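You operate a simulated robot arm through the tools that you are given. There is no shell and no other tool. Be economical: measure what you need, move in short steps, check, and stop when the job is done.

Carry out the task below with a simulated robot arm. There is one attempt and no reset: what you move stays moved.

## Task
Turn the purple, grey, teal and brown knobs on the loom till each dial shows 6.
Fine: the white sign tells what a click does.
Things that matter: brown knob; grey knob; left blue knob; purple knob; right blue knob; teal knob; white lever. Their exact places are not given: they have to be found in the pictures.

The check looks at the end state, three seconds after you hand in, the way a careful person would. Anything else that was tipped, shoved, dropped, spilled or broken makes it a failure.

## Robot
A 7-joint arm with a two-finger gripper on a trunk, on a base that drives. Base frame: it is fixed to the floor where the robot stands at the start and does not move with it; the origin is under the middle of the robot, x ahead of it, y to its left, z up. Lengths are in mm, angles in degrees, forces in N, time in s.
With the tool pointing down near the work surface it reaches from about 340 to 800 mm from the robot's upright axis, wherever it stands. Its first joint turns from -166.0 to 166.0 degrees. Places, roughly: brown knob [500, -100, 1000]; grey knob [500, 100, 1000]; left blue knob [500, 600, 900]; purple knob [500, 100, 1000]; right blue knob [500, -200, 900]; teal knob [500, 0, 1000]; white lever [400, -100, 1000]. Payload 2.45 kg.
Tool frame: the origin (TCP) lies between the finger pads and is the grasp point; the fingertips stand 27 mm ahead of it; z points along the fingers, y is the line along which they close. Largest opening 80 mm; the body of the gripper starts 54 mm behind the TCP.
Orientation is that of the tool frame in the base frame, as a unit quaternion [x, y, z, w]. With the fingers straight down and closing along the base's y, the tool's x points along the base's -x, its y along +y and its z along -z.

## Interface
- The arm moves only by the tool arm_command. Its argument "targets" is a list of rows, each a list of 7 numbers: the shift along the tool's x, y, z in mm, then the turn, a rotation vector about the tool's x, y, z in degrees, then the gripper command, from -1 (fully open) to 1 (shut), values between in proportion. In form: [[x, y, z, wx, wy, wz, fingers], ...]. A call has 1 to 12 rows; each row shifts and turns the commanded pose from where the row before left it, along the tool's axes as they then stand. Each row takes 0.2 s and may step no farther than 50 mm and 8.6 degrees from the row before; otherwise, or with a gripper value out of range, the whole call is refused. Where a pose cannot be reached the arm comes as near as it can. A force on the tool above 40 N (or 10 N above the force at the start of the call, whichever is more), or a blocked arm, ends the call early, and 0.2 s more pass. Each finger travels about 153 mm/s and halts on what it meets, pressing with about 26 N; the grip force reading is that of the motor and also rises with nothing between the fingers. The clock runs only during rows and for 0.2 s after the last one: add rows that do not move to give the fingers time. The reply holds the time, the measured pose of the TCP, the force on the tool along the base axes, the opening and the grip force, in the units named above and with some noise, with the torque about the TCP (base axes, N m) and any sound that the robot's microphone picked up.
- Cameras (640 x 400 px; columns grow to the right, rows downward): "scene" is now at [54, 155.8, 1617.6]; the picture's right is [0.20, -0.98, 0.00], its down [-0.76, -0.16, -0.63] and it looks along [0.61, 0.13, -0.78] (base axes); focal length 280 px, centre (320, 200). "wrist" rides on the gripper at [63, 13, -79] in the tool frame; the picture's right is [-0.19, 0.98, 0.00], its down [-0.72, -0.14, -0.68] and it looks along [-0.67, -0.13, 0.73] (tool axes); focal length 226 px, centre (320, 200).
- camera(camera): a new picture of that camera. The clock stands still meanwhile.
- raise_lower(by): slides the trunk up (or, below 0, down) by that many mm; the arm and the scene camera ride with it, the base frame stays. It gives what a move gives, with no picture.
- base_move(legs): drives the robot by 1 to 6 legs, each [ahead, turn to the left] in mm and degrees, along the robot's own axes; the way and the turn of a leg run together, so that a leg with both is an arc; at most 1500 mm and 180 degrees a leg. The arm and the cameras ride along, it lands a little off, and it stops where it bumps. It gives what a move gives.
- head_to(pan, tilt): turns the head with the scene camera to pan (to the left, within 120 degrees either way) and tilt (down, from -29 to 69), counted from straight ahead of the robot. It gives what a move gives.
- measure_at(camera, pixels): there is no depth. For up to 12 entries [column, row, z] of the newest picture of that camera ("zoom" is the newest enlarged one), the place [x, y] in the base frame at which the ray of that pixel passes the height z, good to about 2 mm. The clock stands still meanwhile.
- zoom(camera, box): a new picture of the part [left, top, right, bottom] of that camera's present view, enlarged. The clock stands still meanwhile.
- hand_in(): hands the job in; it is judged then, once.

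Go step by step. Measure first, check grasps and placings, and put right what went wrong. The budget is 80 turns and 60 pictures, counting those below and the enlarged ones. Unless the task says otherwise, let go and move clear before handing in, and close with one line.

The tools are called after "Call:" as name(argument=value, ...) on one line, values as JSON. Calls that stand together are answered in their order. arm_command: Moves the arm, as the interface text tells. Its arguments: {"type":"object","properties":{"targets":{"type":"array"}},"required":["targets"]} The other tools are called the same way: raise_lower (by) slides the trunk up or down; base_move (legs) drives the base; head_to (pan, tilt) turns the head that bears the scene camera; camera (camera) takes a picture; measure_at (camera, pixels) gives the place at which the rays of pixels pass given heights; zoom (camera, box) takes an enlarged picture of a part of a camera's view; hand_in () hands the job in.

At the start:

```text
t: 0.0
ee_pos: [502.8, 95.6, 1228.1]
ee_rot: [0.003, 1.0, 0.0, 0.0]
force: [-0.4, -0.4, -0.1]
moment: [0.01, 0.02, 0.0]
opening: 80.1
grip_force: 0.1
trunk travel left (down, up): [-250.0, 290.0]
robot x, y, heading: [1.9, 1.9, 0.0]
head pan, tilt: [11.6, 51.2]
```

scene: 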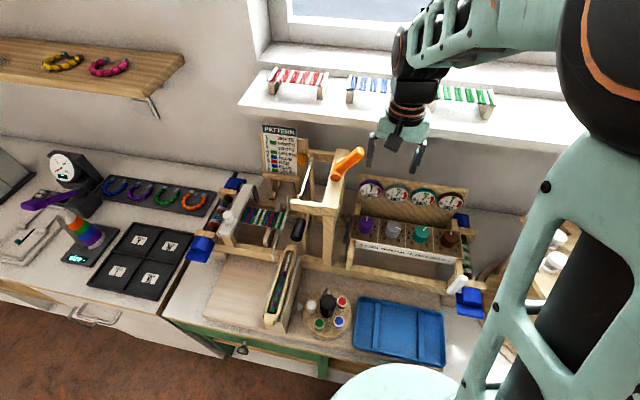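
wrist: 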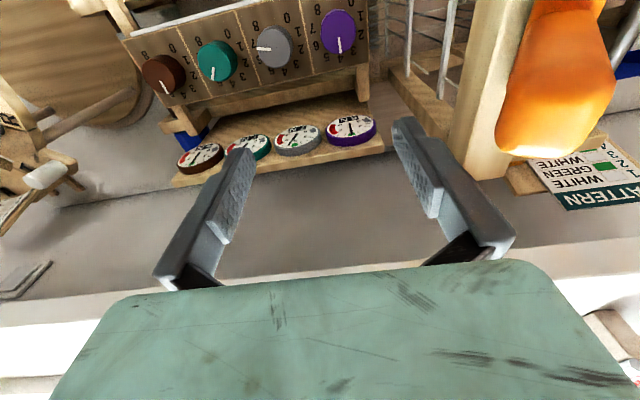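

The knobs appear around (365-450, 225-240) in the scene view, with the sign strip below at (400,250). I'll zoom in to read the dials, knobs and sign.

Call:
zoom(camera="scene", box=[340, 170, 480, 280])

Call:
zoom(camera="wrist", box=[120, 0, 400, 180])

```text
3.64 times, centred on (410, 225) of scene
```

zoom: 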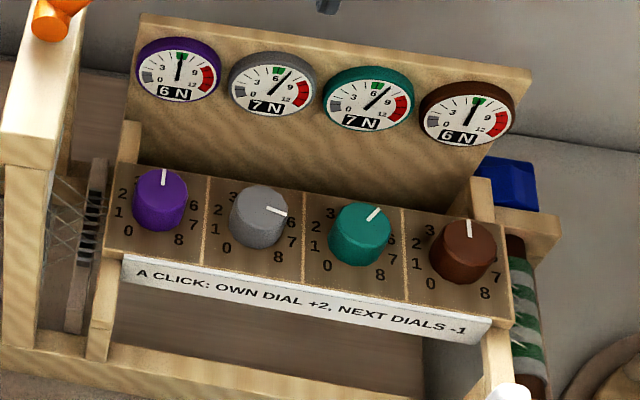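

```text
2.22 times, centred on (260, 90) of wrist
```

zoom: 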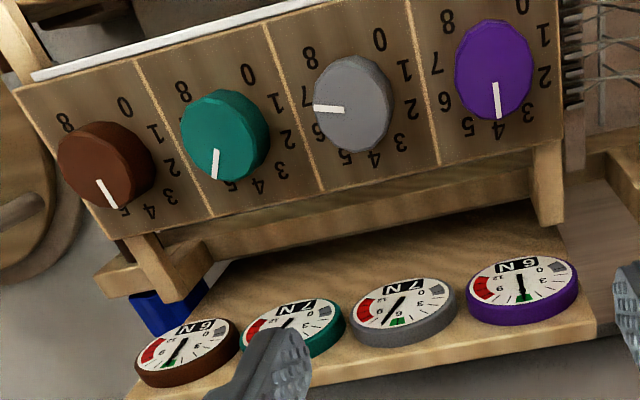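

The dials read purple 6, grey 7, teal 7 and brown 6. The sign says "own dial +2, next dials -1", so if both neighbours count the clicks needed are -1, -2, -2, -1. Next I need the panel's geometry, so I'll triangulate the divider ends from both views.

Call:
measure_at(camera="scene", pixels=[[379.5, 218.7, 950], [379.5, 218.7, 1050], [377, 243.7, 950], [377, 243.7, 1050], [406.2, 222.8, 950], [406.2, 222.8, 1050], [404.8, 247.8, 950], [404.8, 247.8, 1050], [433.1, 227.2, 950], [433.1, 227.2, 1050], [433.1, 251.9, 950], [433.1, 251.9, 1050]])

Call:
measure_at(camera="zoom", pixels=[[437, 163, 950], [437, 163, 1050], [407, 0, 950], [407, 0, 1050], [323, 188, 950], [323, 188, 1050], [264, 24, 950], [264, 24, 1050], [213, 215, 950], [213, 215, 1050], [136, 60, 950], [136, 60, 1050]])

```text
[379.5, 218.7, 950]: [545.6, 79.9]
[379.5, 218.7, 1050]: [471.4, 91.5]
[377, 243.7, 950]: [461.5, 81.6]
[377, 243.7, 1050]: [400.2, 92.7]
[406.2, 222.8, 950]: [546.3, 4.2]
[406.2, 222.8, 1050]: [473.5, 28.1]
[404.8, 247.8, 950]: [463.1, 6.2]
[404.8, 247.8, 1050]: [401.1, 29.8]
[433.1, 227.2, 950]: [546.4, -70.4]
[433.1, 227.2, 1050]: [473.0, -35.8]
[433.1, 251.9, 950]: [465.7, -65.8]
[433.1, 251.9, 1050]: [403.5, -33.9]
```

```text
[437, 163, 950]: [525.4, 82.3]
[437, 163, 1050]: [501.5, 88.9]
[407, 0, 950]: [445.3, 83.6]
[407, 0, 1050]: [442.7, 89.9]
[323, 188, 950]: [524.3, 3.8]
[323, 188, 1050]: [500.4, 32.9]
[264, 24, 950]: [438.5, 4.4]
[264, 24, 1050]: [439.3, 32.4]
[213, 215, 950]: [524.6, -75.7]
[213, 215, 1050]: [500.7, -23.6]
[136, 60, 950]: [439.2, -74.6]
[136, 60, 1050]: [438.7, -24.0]
```

The panel lies at z≈990, x 440–515, with dividers at y≈85, 15 and -54, so it's close to horizontal. I'll back the wrist camera off to see all four knobs well.

Call:
arm_command(targets=[[25, -20, 0, 0, 0, 0, -1], [25, -20, 0, 0, 0, 0, -1], [25, -20, 0, 0, 0, 0, -1], [25, -15, 0, 0, 0, 0, -1], [0, 0, 0, 0, 0, 0, -1]])

Call:
camera(camera="wrist")

```text
t: 1.2
ee_pos: [403.4, 21.4, 1212.4]
ee_rot: [0.004, 1.0, -0.002, -0.024]
force: [0.6, 0.2, 0.4]
moment: [0.0, -0.01, -0.01]
opening: 80.2
grip_force: 0.0
trunk travel left (down, up): [-250.0, 290.0]
robot x, y, heading: [-0.2, 2.7, 0.2]
head pan, tilt: [11.6, 51.2]
```

```text
55 pictures are left
```

wrist: 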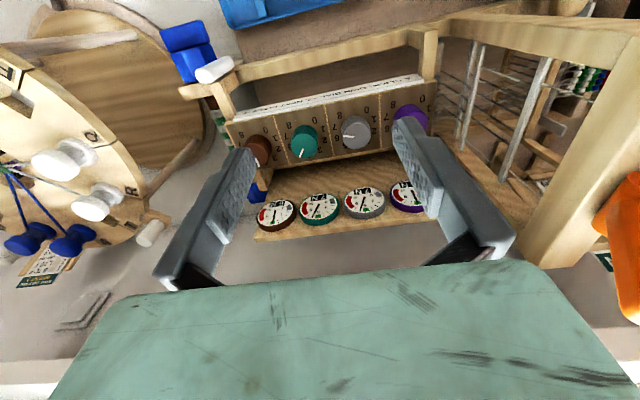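

The arm ended slightly low at z 1212, but all four knobs are in view at (258–410, 115–150). I'll zoom in on them.

Call:
zoom(camera="wrist", box=[225, 70, 435, 201])

Call:
zoom(camera="scene", box=[350, 200, 466, 272])

```text
3.05 times, centred on (330, 136) of wrist
```

zoom: 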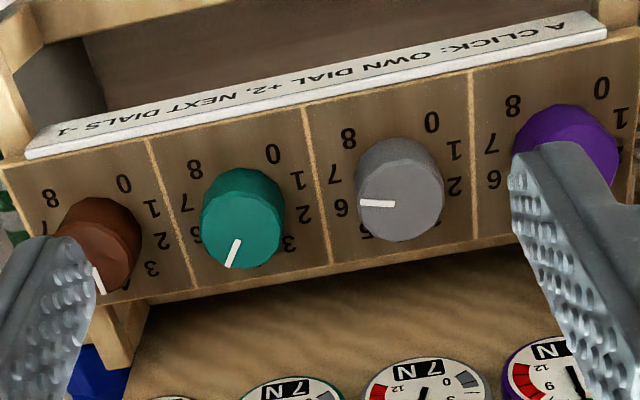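

```text
5.52 times, centred on (408, 236) of scene
```

zoom: 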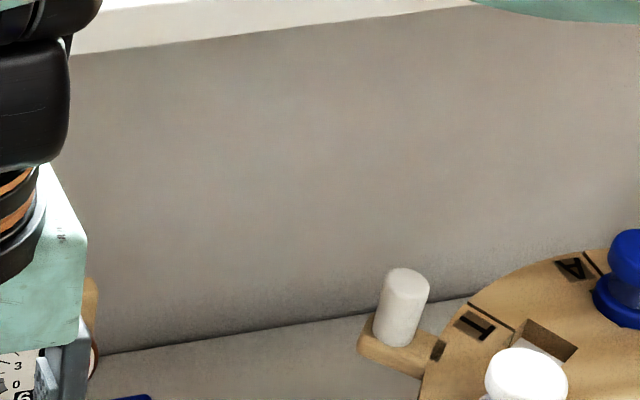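

The scene zoom no longer shows the panel where it was, so I'll take a full scene picture to see why.

Call:
camera(camera="scene")

Call:
measure_at(camera="scene", pixels=[[320, 200, 1000]])

```text
52 pictures are left
```

scene: 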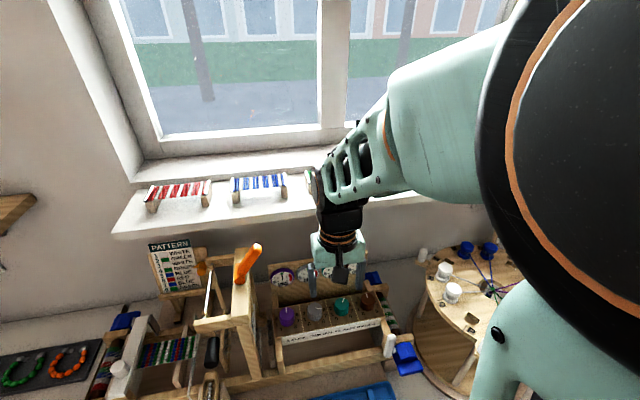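

```text
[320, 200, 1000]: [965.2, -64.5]
```

The head seems to have moved to about pan -14, tilt 34, since the measured look direction differs from what's reported. I'll aim it at the knobs.

Call:
head_to(pan=-14, tilt=54)

Call:
camera(camera="scene")

```text
t: 2.1
ee_pos: [402.8, 22.6, 1220.8]
ee_rot: [0.004, 1.0, 0.0, -0.013]
force: [-0.3, 0.4, 0.9]
moment: [0.02, 0.02, 0.01]
opening: 79.9
grip_force: 0.1
trunk travel left (down, up): [-250.0, 290.0]
robot x, y, heading: [-1.2, 0.2, 0.3]
head pan, tilt: [-14.0, 54.0]
```

```text
51 pictures are left
```

scene: 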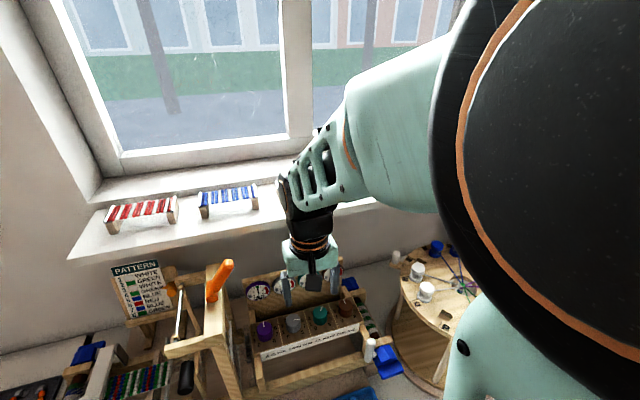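

The view doesn't match tilt 54 and the arm is still settling. I'll let time pass and check again.

Call:
arm_command(targets=[[0, 0, 0, 0, 0, 0, -1], [0, 0, 0, 0, 0, 0, -1], [0, 0, 0, 0, 0, 0, -1]])

Call:
camera(camera="scene")

Call:
measure_at(camera="scene", pixels=[[320, 200, 1000], [264, 330, 1000], [264, 330, 1100]])

```text
t: 2.9
ee_pos: [403.5, 22.7, 1220.9]
ee_rot: [0.004, 1.0, -0.001, -0.012]
force: [-0.3, -0.4, 0.4]
moment: [-0.04, 0.01, 0.01]
opening: 80.0
grip_force: 0.1
trunk travel left (down, up): [-250.0, 290.0]
robot x, y, heading: [1.1, 0.1, -0.0]
head pan, tilt: [-14.0, 54.0]
```

```text
50 pictures are left
```

scene: 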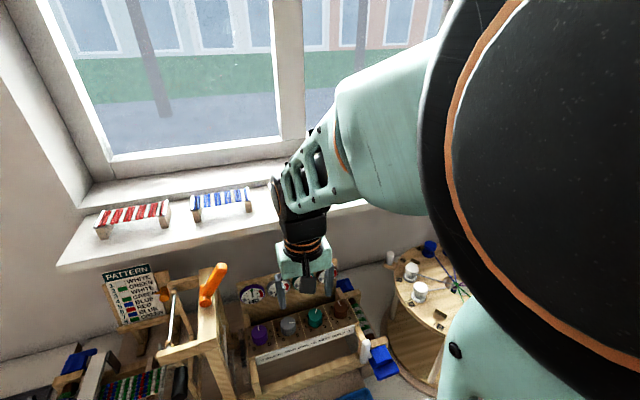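

```text
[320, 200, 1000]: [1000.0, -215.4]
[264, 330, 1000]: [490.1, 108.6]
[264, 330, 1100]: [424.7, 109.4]
```

The head's real look is about pan -21, tilt 31, well off what it reports. I'll command more tilt and see how it responds.

Call:
head_to(pan=-5, tilt=69)

Call:
camera(camera="scene")

Call:
measure_at(camera="scene", pixels=[[320, 200, 1000], [320, 200, 1200]])

```text
t: 3.7
ee_pos: [403.3, 23.3, 1223.8]
ee_rot: [0.004, 1.0, -0.001, -0.01]
force: [0.0, 0.0, -0.8]
moment: [-0.01, 0.0, 0.02]
opening: 80.2
grip_force: 0.1
trunk travel left (down, up): [-250.0, 290.0]
robot x, y, heading: [-1.4, 3.0, 0.1]
head pan, tilt: [-5.0, 68.8]
```

```text
49 pictures are left
```

scene: 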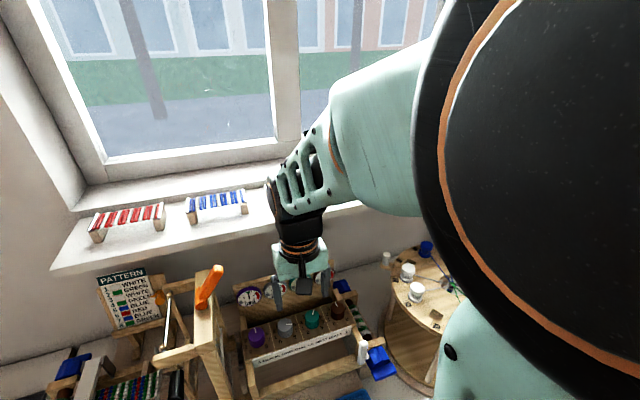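

```text
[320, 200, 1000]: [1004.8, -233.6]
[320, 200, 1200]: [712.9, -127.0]
```

head_to barely changes the view, and the camera seems to ride with the arm. measure_at still follows it and the knobs are visible at (257–340, 310–335), so I'll zoom in there.

Call:
zoom(camera="scene", box=[230, 275, 374, 365])

Call:
zoom(camera="wrist", box=[225, 70, 435, 201])

```text
4.44 times, centred on (302, 320) of scene
```

zoom: 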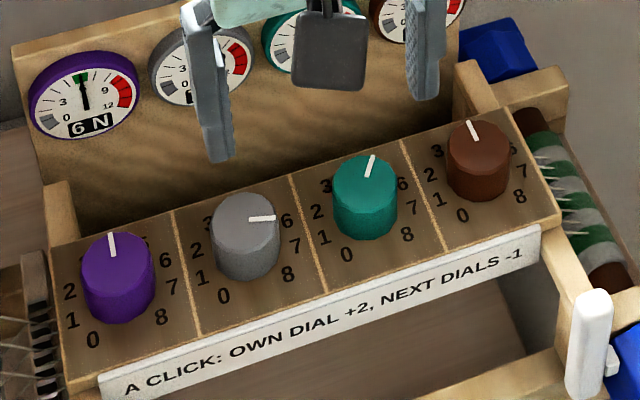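

```text
3.05 times, centred on (330, 136) of wrist
```

zoom: 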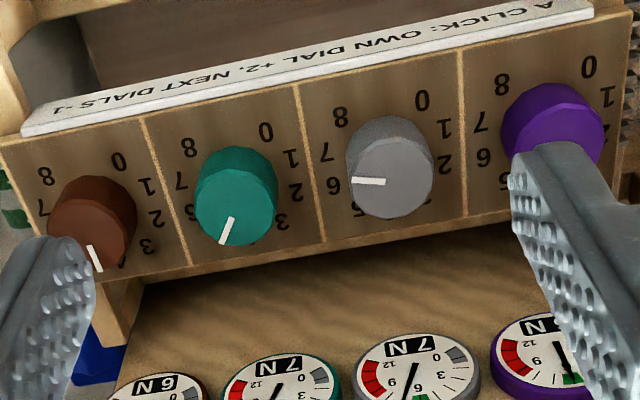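

Both views are clear now: purple points to 4, grey 6, teal 5, brown 4. I'll triangulate the knob tops and the divider ends.

Call:
measure_at(camera="scene", pixels=[[285.1, 325.0, 1000], [285.1, 325.0, 1050], [311.9, 316.4, 1000], [311.9, 316.4, 1050], [337.8, 308.1, 1000], [337.8, 308.1, 1050], [255.8, 334, 1000], [255.8, 334, 1050], [295.2, 314.4, 950], [295.2, 314.4, 1000], [303.4, 340.7, 950], [303.4, 340.7, 1000]])

Call:
measure_at(camera="zoom", pixels=[[391, 178, 1000], [391, 178, 1050], [236, 206, 1000], [236, 206, 1050], [88, 228, 1000], [88, 228, 1050], [551, 130, 1000], [551, 130, 1050], [324, 240, 950], [324, 240, 1000], [295, 85, 950], [295, 85, 1000]])

```text
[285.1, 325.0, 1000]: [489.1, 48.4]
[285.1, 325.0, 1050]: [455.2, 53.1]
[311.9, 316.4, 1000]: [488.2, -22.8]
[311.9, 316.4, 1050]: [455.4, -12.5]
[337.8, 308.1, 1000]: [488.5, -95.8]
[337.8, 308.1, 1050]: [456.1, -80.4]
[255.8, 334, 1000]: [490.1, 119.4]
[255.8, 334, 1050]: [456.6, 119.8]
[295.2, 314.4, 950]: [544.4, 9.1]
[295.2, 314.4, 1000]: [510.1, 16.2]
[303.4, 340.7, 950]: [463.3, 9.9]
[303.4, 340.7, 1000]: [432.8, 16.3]
```

```text
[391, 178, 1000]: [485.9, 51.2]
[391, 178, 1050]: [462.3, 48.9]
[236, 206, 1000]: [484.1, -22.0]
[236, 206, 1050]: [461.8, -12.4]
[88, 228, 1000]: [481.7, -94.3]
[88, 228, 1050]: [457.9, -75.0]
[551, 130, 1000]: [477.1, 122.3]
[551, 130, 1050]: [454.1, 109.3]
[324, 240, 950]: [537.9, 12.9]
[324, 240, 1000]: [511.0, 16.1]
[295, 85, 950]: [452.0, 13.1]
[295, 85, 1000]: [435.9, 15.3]
```

The knobs sit at x≈477, with y≈120 (purple), 50 (grey), -19 (teal) and -88 (brown). Tops are at z≈1019 on a near-horizontal panel at z≈992, so their axes are vertical. I'll hover over grey with the fingers open about 56 mm.

Call:
arm_command(targets=[[-25, 9, 0, 0, 0, 0, -0.4], [-25, 9, 0, 0, 0, 0, -0.4], [-24, 9, 0, 0, 0, 0, -0.4], [0, 0, 30, 0, 0, 0, -0.4], [0, 0, 30, 0, 0, 0, -0.4], [0, 0, 30, 0, 0, 0, -0.4], [0, 0, 28, 0, 0, 0, -0.4], [0, 0, 0, 0, 0, 0, -0.4], [0, 0, 0, 0, 0, 0, -0.4], [0, 0, 0, 0, 0, 0, -0.4]])

Call:
camera(camera="wrist")

Call:
camera(camera="scene")

```text
t: 5.9
ee_pos: [477.5, 48.2, 1111.4]
ee_rot: [0.003, 1.0, 0.0, 0.0]
force: [0.4, -0.2, -0.7]
moment: [0.0, -0.02, 0.01]
opening: 56.2
grip_force: 0.1
trunk travel left (down, up): [-250.0, 290.0]
robot x, y, heading: [0.1, 2.6, 0.2]
head pan, tilt: [-5.0, 68.8]
```

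```text
46 pictures are left
```

wrist: 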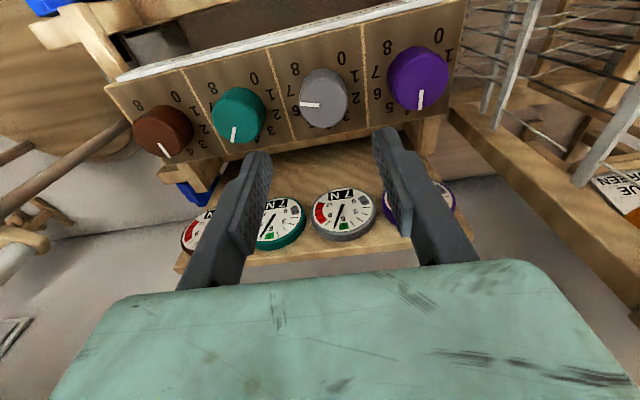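

```text
45 pictures are left
```

scene: 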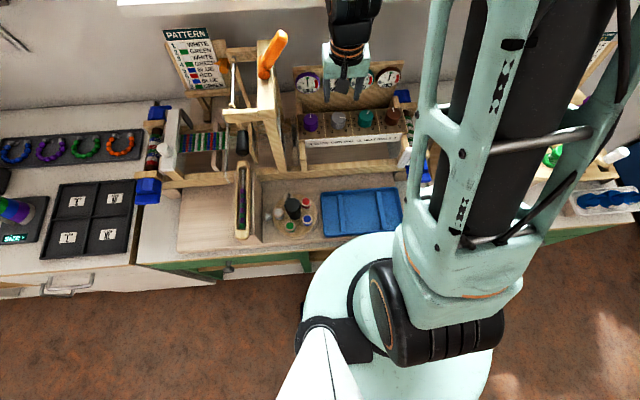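

Here the arm sits clear of the head and the scene camera follows commands again. I'll re-aim it and check the knob positions from the wrist.

Call:
head_to(pan=-5, tilt=54)

Call:
zoom(camera="wrist", box=[100, 10, 460, 235])

Call:
zoom(camera="scene", box=[200, 70, 456, 230])

```text
t: 6.6
ee_pos: [477.5, 48.1, 1110.1]
ee_rot: [0.004, 1.0, 0.0, -0.001]
force: [0.2, 0.0, 1.3]
moment: [0.0, -0.01, -0.02]
opening: 55.9
grip_force: 0.0
trunk travel left (down, up): [-250.0, 290.0]
robot x, y, heading: [0.1, 0.3, 0.0]
head pan, tilt: [-5.0, 54.0]
```

```text
1.78 times, centred on (280, 122) of wrist
```

zoom: 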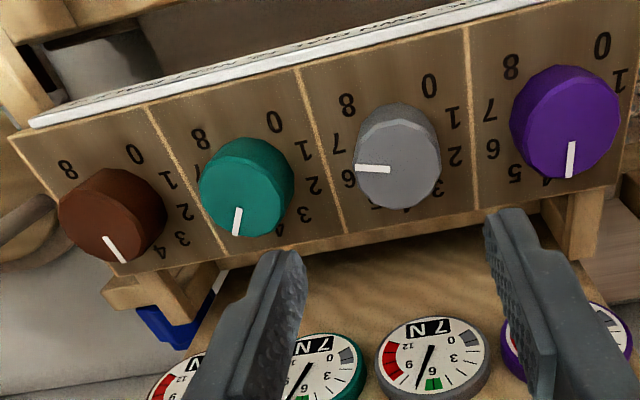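

```text
2.50 times, centred on (328, 150) of scene
```

zoom: 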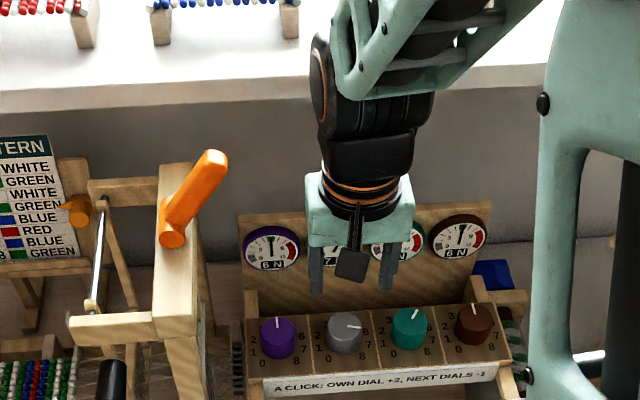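

Call:
measure_at(camera="wrist", pixels=[[324.9, 101.2, 1019], [239, 116.4, 1019], [163.7, 136, 1019], [418.8, 81.6, 1019]])

Call:
measure_at(camera="zoom", pixels=[[345, 327, 1019], [409, 322, 1019], [473, 318, 1019], [277, 331, 1019], [172, 235, 1150], [218, 165, 1250]])

```text
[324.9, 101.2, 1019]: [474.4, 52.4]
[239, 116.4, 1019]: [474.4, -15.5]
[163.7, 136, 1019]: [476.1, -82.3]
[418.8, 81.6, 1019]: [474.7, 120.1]
```

```text
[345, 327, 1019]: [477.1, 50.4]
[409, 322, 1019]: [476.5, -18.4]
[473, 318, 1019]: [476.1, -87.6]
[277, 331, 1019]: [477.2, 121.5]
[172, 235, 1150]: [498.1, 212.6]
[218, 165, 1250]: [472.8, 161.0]
```

The positions agree: grey is at (476, 51). I'll descend over it and close gently.

Call:
arm_command(targets=[[1, 2.5, 30, 0, 0, 0, -0.4], [0, 0, 30, 0, 0, 0, -0.4], [0, 0, 24, 0, 0, 0, -0.4], [0, 0, 0, 0, 0, 0, -0.4], [0, 0, 0, 0, 0, 0, -0.4], [0, 0, 0, 0, 0, 0, 0.5], [0, 0, 0, 0, 0, 0, 0.5], [0, 0, 0, 0, 0, 0, 0.5]])

Call:
camera(camera="wrist")

Call:
zoom(camera="scene", box=[260, 130, 420, 230])

```text
t: 8.4
ee_pos: [476.2, 51.6, 1024.7]
ee_rot: [0.005, 1.0, 0.0, -0.001]
force: [-1.7, -7.3, -12.6]
moment: [-0.39, -1.0, 0.01]
opening: 36.6
grip_force: 45.4
trunk travel left (down, up): [-250.0, 290.0]
robot x, y, heading: [-3.1, 5.0, 0.1]
head pan, tilt: [-5.0, 54.0]
```

```text
42 pictures are left
```

wrist: 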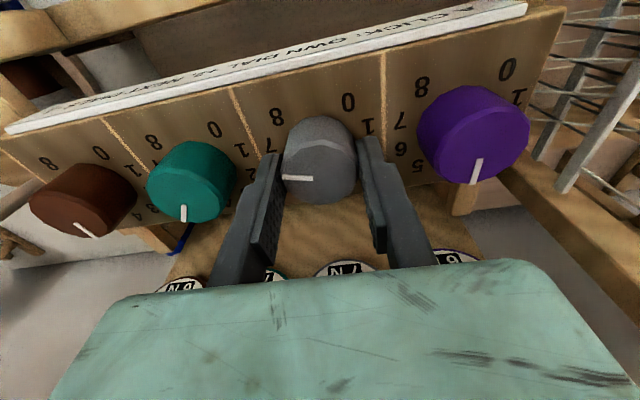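

```text
4.00 times, centred on (340, 180) of scene
```

zoom: 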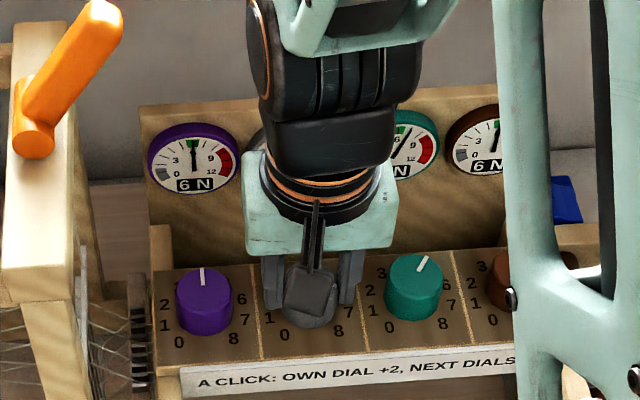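

Grey is gripped with the opening at 36.6 mm. I'll turn it counter-clockwise seen from above, towards lower numbers, and listen for clicks.

Call:
arm_command(targets=[[0, 0, 0, 0, 0, -8, 0.5], [0, 0, 0, 0, 0, -8, 0.5], [0, 0, 0, 0, 0, -8, 0.5], [0, 0, 0, 0, 0, -8, 0.5], [0, 0, 0, 0, 0, 0, 0.5]])

Call:
camera(camera="wrist")

Call:
zoom(camera="scene", box=[260, 130, 420, 230])

```text
t: 9.6
ee_pos: [477.1, 50.6, 1024.5]
ee_rot: [-0.273, 0.962, 0.001, -0.001]
force: [-0.9, 1.3, -27.4]
moment: [0.03, -0.3, 0.05]
opening: 36.5
grip_force: 44.9
trunk travel left (down, up): [-250.0, 290.0]
robot x, y, heading: [0.8, -0.6, 0.2]
head pan, tilt: [-5.0, 54.0]
```

```text
40 pictures are left
```

wrist: 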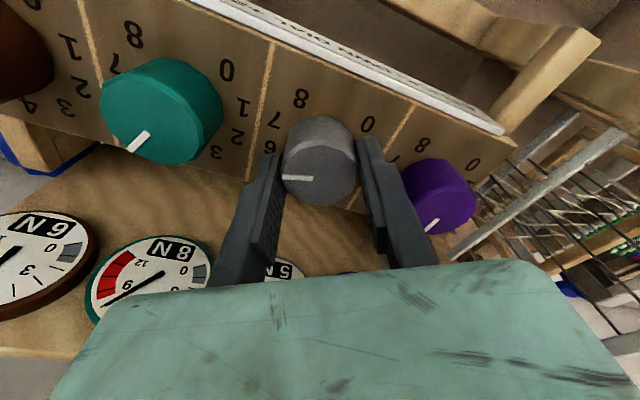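

```text
4.00 times, centred on (340, 180) of scene
```

zoom: 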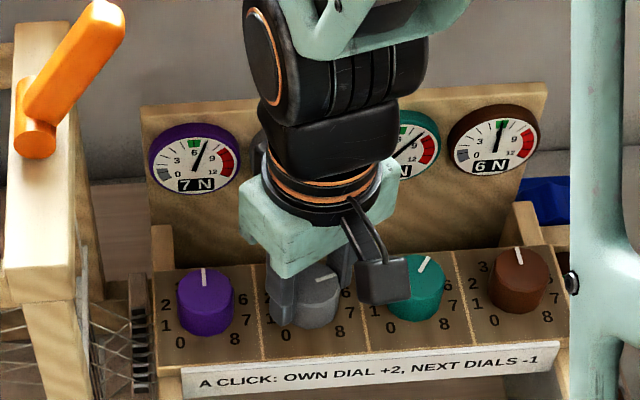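

One click worked: grey 5, purple 7, teal 8, brown 6, as predicted. I'll turn a second click and ease the small upward strain.

Call:
arm_command(targets=[[0, 0, 1, 0, 0, -8, 0.5], [0, 0, 1, 0, 0, -8, 0.5], [0, 0, 0, 0, 0, -8, 0.5], [0, 0, 0, 0, 0, -8, 0.5], [0, 0, 0, 0, 0, -2, 0.5], [0, 0, 0, 0, 0, 0, 0.5]])

Call:
camera(camera="wrist")

Call:
zoom(camera="scene", box=[260, 130, 420, 230])

```text
t: 11.0
ee_pos: [475.7, 50.7, 1025.1]
ee_rot: [-0.542, 0.84, -0.001, 0.001]
force: [-2.5, 4.2, 3.7]
moment: [0.24, 0.2, 0.02]
opening: 36.4
grip_force: 44.8
trunk travel left (down, up): [-250.0, 290.0]
robot x, y, heading: [0.9, 2.1, 0.1]
head pan, tilt: [-5.0, 54.0]
```

```text
38 pictures are left
```

wrist: 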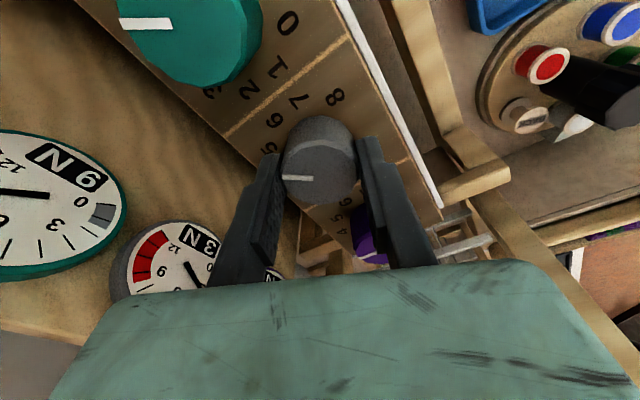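

```text
4.00 times, centred on (340, 180) of scene
```

zoom: 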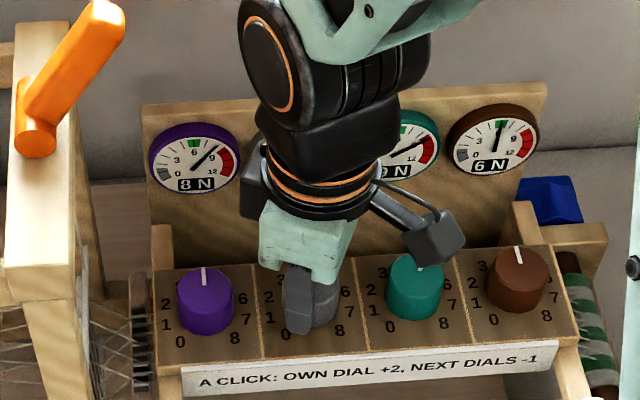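

Grey now reads 3, purple 8 and teal 9, as expected. I'll release, lift, rotate back and hover over teal.

Call:
arm_command(targets=[[0, 0, 0, 0, 0, 0, -0.4], [0, 0, 0, 0, 0, 0, -0.4], [0, 0, -25, 0, 0, 0, -0.4], [0, 0, -25, 0, 0, 0, -0.4], [0, 0, -10, 0, 0, 8, -0.4], [0, 0, 0, 0, 0, 8, -0.4], [0, 0, 0, 0, 0, 8, -0.4], [0, 0, 0, 0, 0, 8, -0.4], [0, 0, 0, 0, 0, 8, -0.4], [0, 0, 0, 0, 0, 8, -0.4], [0, 0, 0, 0, 0, 8, -0.4], [0, 0, 0, 0, 0, 8, -0.4]])

Call:
arm_command(targets=[[0, -23, 0, 0, 0, 2, -0.4], [0, -23, 0, 0, 0, 0, -0.4], [0, -23, 0, 0, 0, 0, -0.4], [0, 0, 0, 0, 0, 0, -0.4], [0, 0, 0, 0, 0, 0, -0.4], [0, 0, 0, 0, 0, 0, -0.4]])

Call:
zoom(camera="scene", box=[260, 130, 420, 230])

```text
t: 13.6
ee_pos: [476.8, 50.9, 1083.2]
ee_rot: [-0.013, 1.0, 0.0, 0.0]
force: [0.3, -1.3, -0.2]
moment: [-0.05, 0.03, -0.01]
opening: 56.0
grip_force: 0.0
trunk travel left (down, up): [-250.0, 290.0]
robot x, y, heading: [0.1, 2.1, 0.1]
head pan, tilt: [-5.0, 54.0]
```

```text
t: 15.0
ee_pos: [476.6, -18.6, 1083.8]
ee_rot: [0.003, 1.0, 0.0, 0.0]
force: [-0.5, 0.0, -0.3]
moment: [0.01, -0.03, -0.02]
opening: 56.1
grip_force: 0.1
trunk travel left (down, up): [-250.0, 290.0]
robot x, y, heading: [1.6, 3.4, 0.1]
head pan, tilt: [-5.0, 54.0]
```

```text
4.00 times, centred on (340, 180) of scene
```

zoom: 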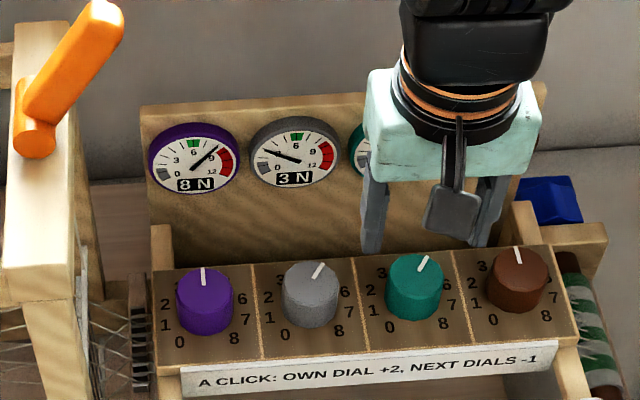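

Purple reads 8 and grey 3. I'm over teal at (476.6, -18.6), so I'll descend, grip and turn the first click.

Call:
arm_command(targets=[[0, 0, 29, 0, 0, 0, -0.4], [0, 0, 29, 0, 0, 0, -0.4], [0, 0, 0, 0, 0, 0, -0.4], [0, 0, 0, 0, 0, 0, -0.4], [0, 0, 0, 0, 0, 0, 0.5], [0, 0, 0, 0, 0, 0, 0.5], [0, 0, 0, 0, 0, 0, 0.5], [0, 0, 0.5, 0, 0, -8, 0.5], [0, 0, 0.5, 0, 0, -8, 0.5], [0, 0, 0, 0, 0, -8, 0.5], [0, 0, 0, 0, 0, -8, 0.5], [0, 0, 0, 0, 0, 0, 0.5]])

Call:
camera(camera="wrist")

Call:
zoom(camera="scene", box=[260, 130, 420, 230])

```text
t: 17.6
ee_pos: [477.5, -17.2, 1025.3]
ee_rot: [-0.273, 0.962, 0.0, 0.001]
force: [5.4, -2.1, 8.8]
moment: [0.12, 0.67, 0.03]
opening: 37.1
grip_force: 45.0
trunk travel left (down, up): [-250.0, 290.0]
robot x, y, heading: [3.0, 0.9, 0.2]
head pan, tilt: [-5.0, 54.0]
```

```text
35 pictures are left
```

wrist: 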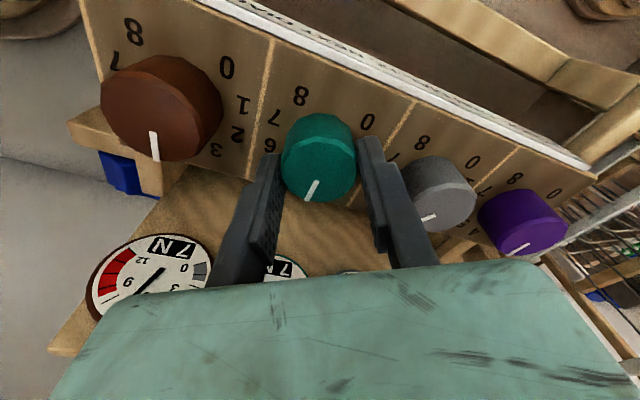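

```text
4.00 times, centred on (340, 180) of scene
```

zoom: 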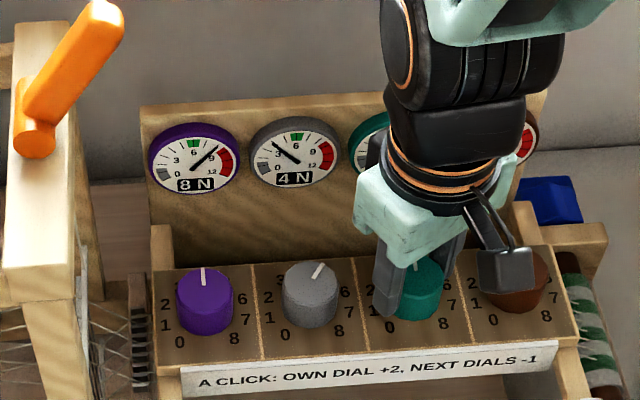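

One click registered: grey 4, brown 7, and teal's dial shows 7. I'll turn the second click.

Call:
arm_command(targets=[[0, 0, 0, 0, 0, -8, 0.5], [0, 0, 0, 0, 0, -8, 0.5], [0, 0, 0, 0, 0, -8, 0.5], [0, 0, 0, 0, 0, -8, 0.5], [0, 0, 0, 0, 0, -2, 0.5], [0, 0, 0, 0, 0, 0, 0.5]])

Call:
zoom(camera="scene", box=[260, 130, 420, 230])

```text
t: 19.0
ee_pos: [477.0, -18.0, 1026.4]
ee_rot: [-0.543, 0.84, 0.0, 0.0]
force: [11.3, 2.9, 11.3]
moment: [0.59, -0.19, 0.04]
opening: 37.3
grip_force: 44.5
trunk travel left (down, up): [-250.0, 290.0]
robot x, y, heading: [-2.9, 2.1, -0.1]
head pan, tilt: [-5.0, 54.0]
```

```text
4.00 times, centred on (340, 180) of scene
```

zoom: 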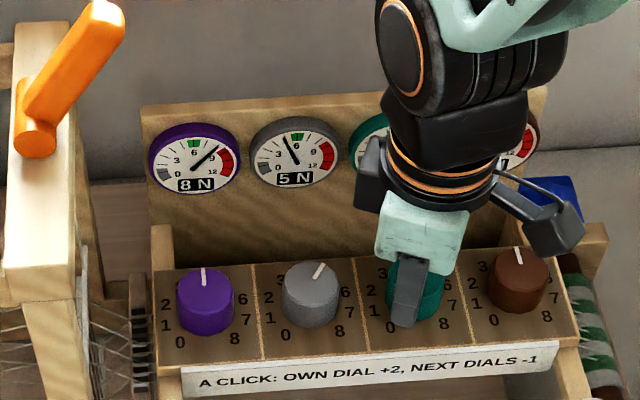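

Grey reads 5, so both teal clicks took. I'll release, lift, rotate back and move over brown at y≈-87.

Call:
arm_command(targets=[[0, 0, 0, 0, 0, 0, -0.4], [0, 0, 0, 0, 0, 0, -0.4], [0, 0, -25, 0, 0, 0, -0.4], [0, 0, -25, 0, 0, 0, -0.4], [0, 0, -10, 0, 0, 8, -0.4], [0, 0, 0, 0, 0, 8, -0.4], [0, 0, 0, 0, 0, 8, -0.4], [0, 0, 0, 0, 0, 8, -0.4], [0, 0, 0, 0, 0, 8, -0.4], [0, 0, 0, 0, 0, 8, -0.4], [0, 0, 0, 0, 0, 8, -0.4], [0, 0, 0, 0, 0, 8, -0.4]])

Call:
arm_command(targets=[[0, -23, 0, 0, 0, 2, -0.4], [0, -23, 0, 0, 0, 0, -0.4], [0, -23, 0, 0, 0, 0, -0.4], [0, 0, 0, 0, 0, 0, -0.4], [0, 0, 0, 0, 0, 0, -0.4], [0, 0, 0, 0, 0, 0, -0.4]])

Call:
zoom(camera="scene", box=[260, 130, 420, 230])

Call:
camera(camera="wrist")

```text
t: 21.6
ee_pos: [477.0, -18.2, 1084.7]
ee_rot: [-0.012, 1.0, 0.0, 0.0]
force: [-0.7, -0.5, -0.4]
moment: [0.04, 0.01, 0.01]
opening: 55.9
grip_force: 0.1
trunk travel left (down, up): [-250.0, 290.0]
robot x, y, heading: [-2.5, -0.6, 0.1]
head pan, tilt: [-5.0, 54.0]
```

```text
t: 23.0
ee_pos: [477.2, -88.1, 1085.0]
ee_rot: [0.004, 1.0, 0.001, 0.0]
force: [0.7, 0.6, 0.4]
moment: [-0.01, 0.04, 0.0]
opening: 56.2
grip_force: 0.0
trunk travel left (down, up): [-250.0, 290.0]
robot x, y, heading: [-1.8, -1.6, 0.0]
head pan, tilt: [-5.0, 54.0]
```

```text
4.00 times, centred on (340, 180) of scene
```

zoom: 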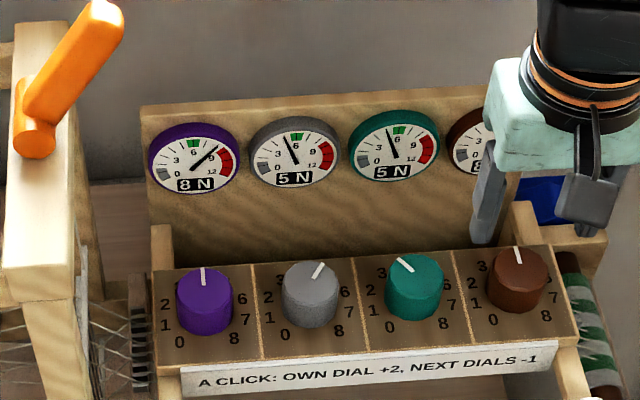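

```text
31 pictures are left
```

wrist: 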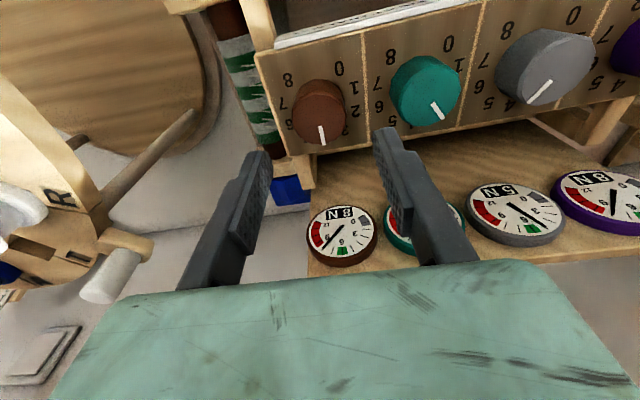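

The dials read 8, 5, 5, 8, so one click down on brown and one on purple will finish it. I'll descend on brown and turn.

Call:
arm_command(targets=[[0, 0.5, 30, 0, 0, 0, -0.4], [0, 0, 29, 0, 0, 0, -0.4], [0, 0, 0, 0, 0, 0, -0.4], [0, 0, 0, 0, 0, 0, -0.4], [0, 0, 0, 0, 0, 0, 0.5], [0, 0, 0, 0, 0, 0, 0.5], [0, 0, 0, 0, 0, 0, 0.5], [0, 0, 0.5, 0, 0, -8, 0.5], [0, 0, 0.5, 0, 0, -8, 0.5], [0, 0, 0, 0, 0, -8, 0.5], [0, 0, 0, 0, 0, -8, 0.5], [0, 0, 0, 0, 0, 0, 0.5]])

Call:
zoom(camera="scene", box=[260, 130, 420, 230])

```text
t: 25.6
ee_pos: [477.1, -88.9, 1026.1]
ee_rot: [-0.272, 0.962, -0.002, 0.002]
force: [3.0, -16.7, 22.8]
moment: [-0.21, 0.65, 0.01]
opening: 37.4
grip_force: 44.5
trunk travel left (down, up): [-250.0, 290.0]
robot x, y, heading: [2.5, 3.6, -0.0]
head pan, tilt: [-5.0, 54.0]
```

```text
4.00 times, centred on (340, 180) of scene
```

zoom: 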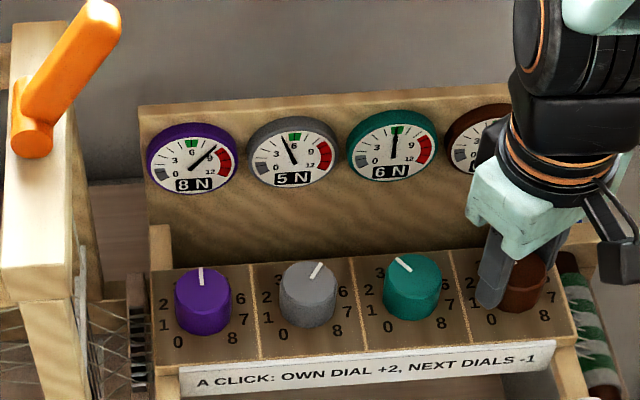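

Teal reads 6. I'll release brown, lift, rotate back and return over grey to check clearance to the tall frame and orange handle before going to purple.

Call:
arm_command(targets=[[0, 0, 0, 0, 0, 0, -0.4], [0, 0, 0, 0, 0, 0, -0.4], [0, 0, -25, 0, 0, 0, -0.4], [0, 0, -25, 0, 0, 0, -0.4], [0, 0, -10, 0, 0, 8, -0.4], [0, 0, 0, 0, 0, 8, -0.4], [0, 0, 0, 0, 0, 8, -0.4], [0, 0, 0, 0, 0, 8, -0.4], [0, 35, 0, 0, 0, 0, -0.4], [0, 35, 0, 0, 0, 0, -0.4], [0, 35, 0, 0, 0, 0, -0.4], [0, 34, 0, 0, 0, 0, -0.4]])

Call:
camera(camera="scene")

Call:
camera(camera="wrist")

```text
t: 28.2
ee_pos: [477.8, 50.6, 1084.1]
ee_rot: [0.003, 1.0, 0.0, 0.0]
force: [0.4, -0.3, -0.1]
moment: [-0.02, 0.0, 0.0]
opening: 55.9
grip_force: 0.1
trunk travel left (down, up): [-250.0, 290.0]
robot x, y, heading: [-0.0, 1.4, 0.2]
head pan, tilt: [-5.0, 54.0]
```

```text
29 pictures are left
```

scene: 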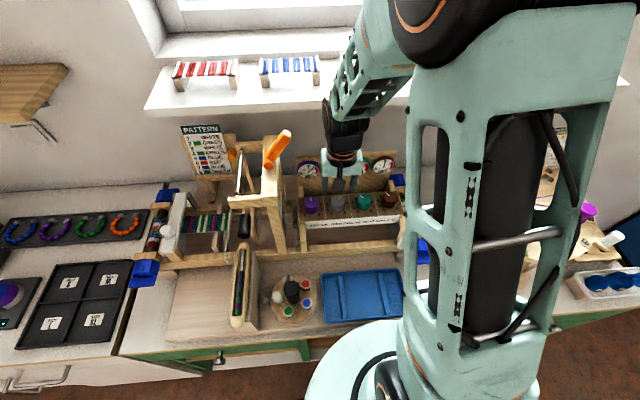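

```text
28 pictures are left
```

wrist: 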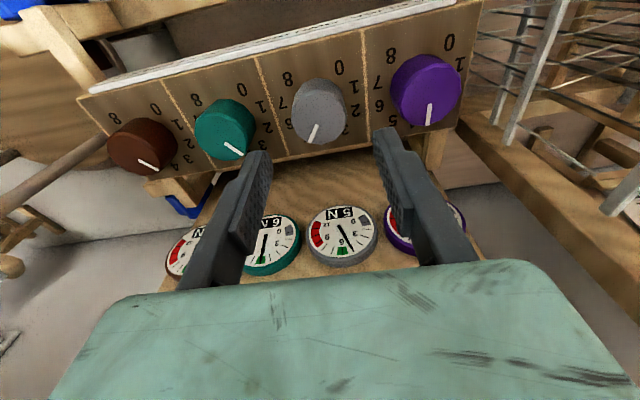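

The dials should now be 8, 5, 6, 6. By triangulation the orange handle's tip is near (485, 169, 1243), so a straight-down wrist over purple (y=121) could brush it. I'll yaw -56° and lean the tool 12° away towards -y, keeping the pads vertical along their plane, then shift over purple.

Call:
arm_command(targets=[[0, 0, 0, 0, 0, -8, -0.35], [0, 0, 0, 0, 0, -8, -0.35], [0, 0, 0, 0, 0, -8, -0.35], [0, 0, 0, 0, 0, -8, -0.35], [0, 0, 0, 0, 0, -8, -0.35], [0, 0, 0, 0, 0, -8, -0.35], [0, 0, 0, 0, 0, -8, -0.35], [0, 0, 0, 0, -6, 0, -0.35], [0, 0, 0, 0, -6, 0, -0.35], [0, 0, 0, 0, 0, 0, -0.35], [0, 0, 0, 0, 0, 0, -0.35]])

Call:
zoom(camera="scene", box=[220, 100, 428, 230])

```text
t: 30.6
ee_pos: [477.0, 52.0, 1084.5]
ee_rot: [-0.464, 0.88, 0.048, 0.092]
force: [-0.4, -0.2, -0.1]
moment: [0.02, 0.0, -0.01]
opening: 54.0
grip_force: 0.1
trunk travel left (down, up): [-250.0, 290.0]
robot x, y, heading: [-0.3, 1.6, 0.2]
head pan, tilt: [-5.0, 54.0]
```

```text
3.08 times, centred on (324, 165) of scene
```

zoom: 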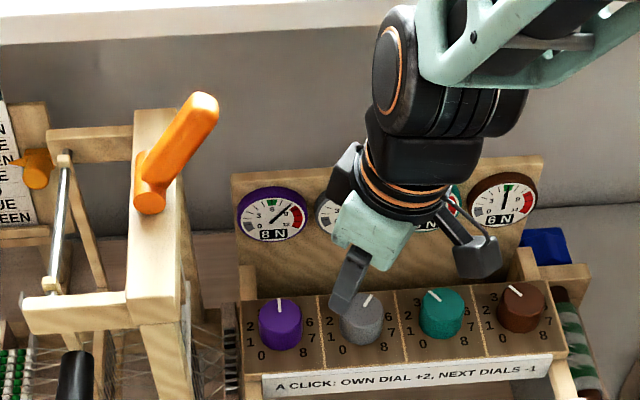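

The tool leans well away from the handle and brown reads 6. I'll shift over purple.

Call:
arm_command(targets=[[-18.7, 12.9, 4, 0, 0, 0, -0.35], [-18.7, 12.9, 4, 0, 0, 0, -0.35], [-18.7, 12.9, 4, 0, 0, 0, -0.35], [0, 0, 0, 0, 0, 0, -0.35], [0, 0, 0, 0, 0, 0, -0.35]])

Call:
zoom(camera="scene", box=[220, 100, 428, 230])

Call:
camera(camera="wrist")

```text
t: 31.8
ee_pos: [479.9, 120.9, 1086.1]
ee_rot: [-0.464, 0.88, 0.049, 0.092]
force: [-0.2, -0.8, -0.2]
moment: [-0.01, -0.01, 0.0]
opening: 53.7
grip_force: 0.1
trunk travel left (down, up): [-250.0, 290.0]
robot x, y, heading: [2.1, -0.8, -0.2]
head pan, tilt: [-5.0, 54.0]
```

```text
3.08 times, centred on (324, 165) of scene
```

zoom: 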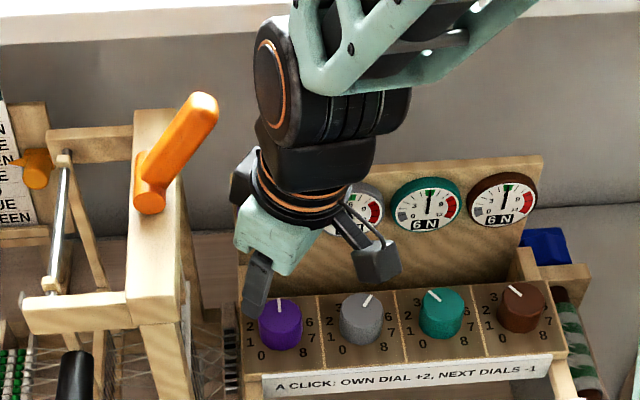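

```text
25 pictures are left
```

wrist: 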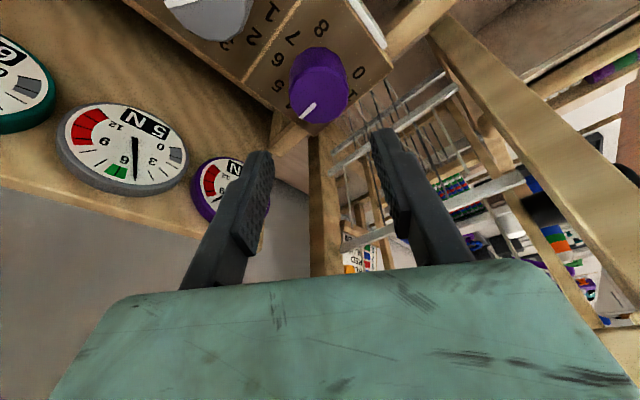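

The handle is clear. I'll trim x by -3 mm and descend around purple.

Call:
arm_command(targets=[[1.6, 2.5, -0.3, 0, 0, 0, -0.35], [4.2, 0, 19.5, 0, 0, 0, -0.35], [4.2, 0, 19.5, 0, 0, 0, -0.35], [4.1, 0, 19.5, 0, 0, 0, -0.35], [0, 0, 0, 0, 0, 0, -0.35], [0, 0, 0, 0, 0, 0, -0.35]])

Call:
camera(camera="wrist")

Call:
zoom(camera="scene", box=[220, 100, 428, 230])

```text
t: 33.2
ee_pos: [475.8, 121.2, 1025.0]
ee_rot: [-0.464, 0.88, 0.049, 0.093]
force: [-0.2, 0.7, 0.7]
moment: [0.02, 0.02, -0.03]
opening: 54.1
grip_force: 0.0
trunk travel left (down, up): [-250.0, 290.0]
robot x, y, heading: [1.1, 2.7, -0.2]
head pan, tilt: [-5.0, 54.0]
```

```text
24 pictures are left
```

wrist: 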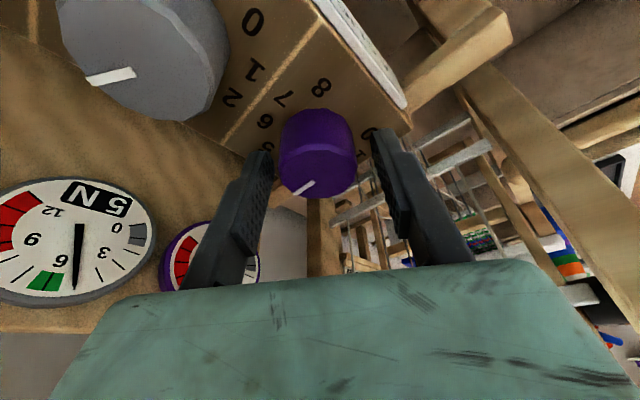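

```text
3.08 times, centred on (324, 165) of scene
```

zoom: 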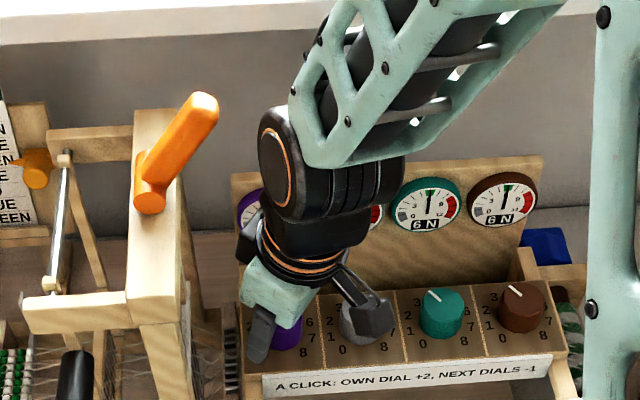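

The purple knob is centred between the fingers. I'll grip it and turn one click about the vertical axis.

Call:
arm_command(targets=[[0, 0, 0, 0, 0, 0, 0.5], [0, 0, 0, 0, 0, 0, 0.5], [0, 0, 0, 0, 0, 0, 0.5], [0, 0, 0, -1.66, 0, -7.82, 0.5], [0, 0, 0, -1.66, 0, -7.82, 0.5], [0, 0, 0, -1.66, 0, -7.82, 0.5], [0, 0, 0, -1.66, 0, -7.82, 0.5], [0, 0, 0, 0, 0, 0, 0.5]])

Call:
camera(camera="wrist")

Call:
zoom(camera="scene", box=[220, 100, 428, 230])

```text
t: 35.0
ee_pos: [476.3, 120.3, 1025.1]
ee_rot: [-0.688, 0.718, 0.072, 0.075]
force: [7.9, -9.3, 7.0]
moment: [-0.59, 0.58, 0.03]
opening: 37.3
grip_force: 44.8
trunk travel left (down, up): [-250.0, 290.0]
robot x, y, heading: [2.6, 1.3, 0.1]
head pan, tilt: [-5.0, 54.0]
```

```text
22 pictures are left
```

wrist: 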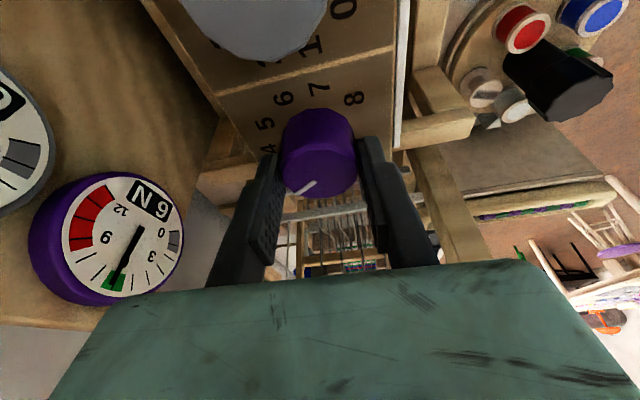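

```text
3.08 times, centred on (324, 165) of scene
```

zoom: 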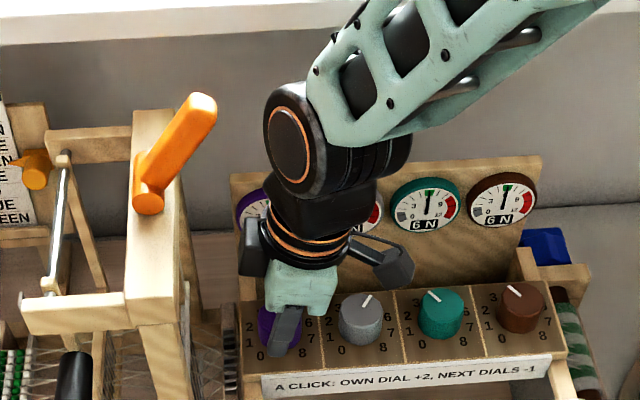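

Purple's dial reads 6. I'll release, lift straight up and move away from the handle before checking all the dials.

Call:
arm_command(targets=[[0, 0, 0, 0, 0, 0, -0.35], [0, 0, 0, 0, 0, 0, -0.35], [-5.2, 0, -24.5, 0, 0, 0, -0.35], [-5.2, 0, -24.5, 0, 0, 0, -0.35], [-5.2, 0, -24.5, 0, 0, 0, -0.35], [24.4, -1, -5.2, 0, 0, 0, -0.35], [24.4, -1, -5.2, 0, 0, 0, -0.35], [24.4, -1, -5.2, 0, 0, 0, -0.35], [-7.3, 0, -34, 0, 0, 0, -0.35], [-7.3, 0, -34, 0, 0, 0, -0.35], [0, 0, 0, 0, 0, 0, -0.35], [0, 0, 0, 0, 0, 0, -0.35]])

Call:
zoom(camera="scene", box=[220, 100, 428, 230])

Call:
camera(camera="wrist")

```text
t: 37.6
ee_pos: [475.2, 45.9, 1171.5]
ee_rot: [-0.688, 0.718, 0.072, 0.076]
force: [-0.6, 0.3, 0.9]
moment: [0.0, -0.01, 0.02]
opening: 54.2
grip_force: 0.2
trunk travel left (down, up): [-250.0, 290.0]
robot x, y, heading: [1.7, 0.5, 0.1]
head pan, tilt: [-5.0, 54.0]
```

```text
3.08 times, centred on (324, 165) of scene
```

zoom: 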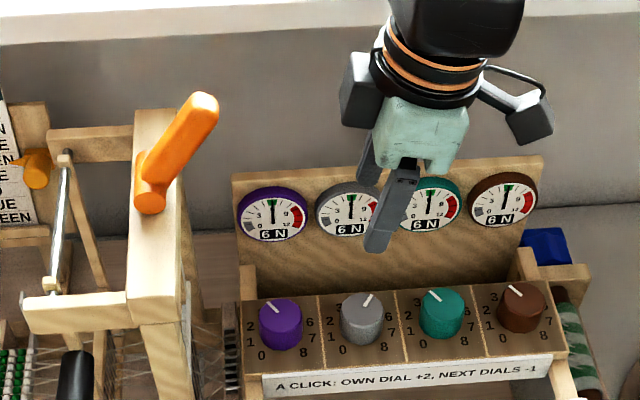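

```text
19 pictures are left
```

wrist: 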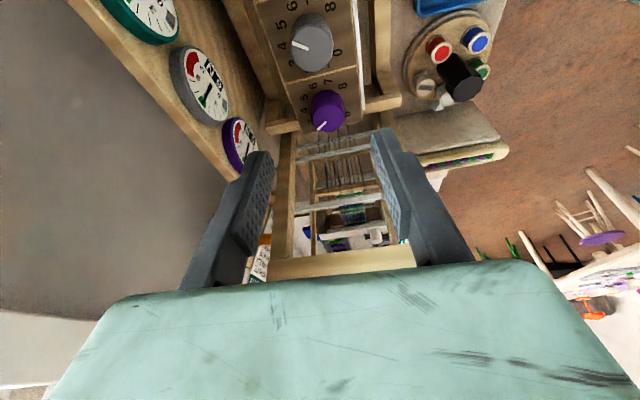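

All four dials read 6 N, the gripper is open and clear, and nothing else in view has moved. I'm handing in.

Call:
hand_in()

```text
The job is handed in.
```

The purple, grey, teal and brown dials all showed 6 in the last picture before I handed in, and I saw nothing else on the loom disturbed.
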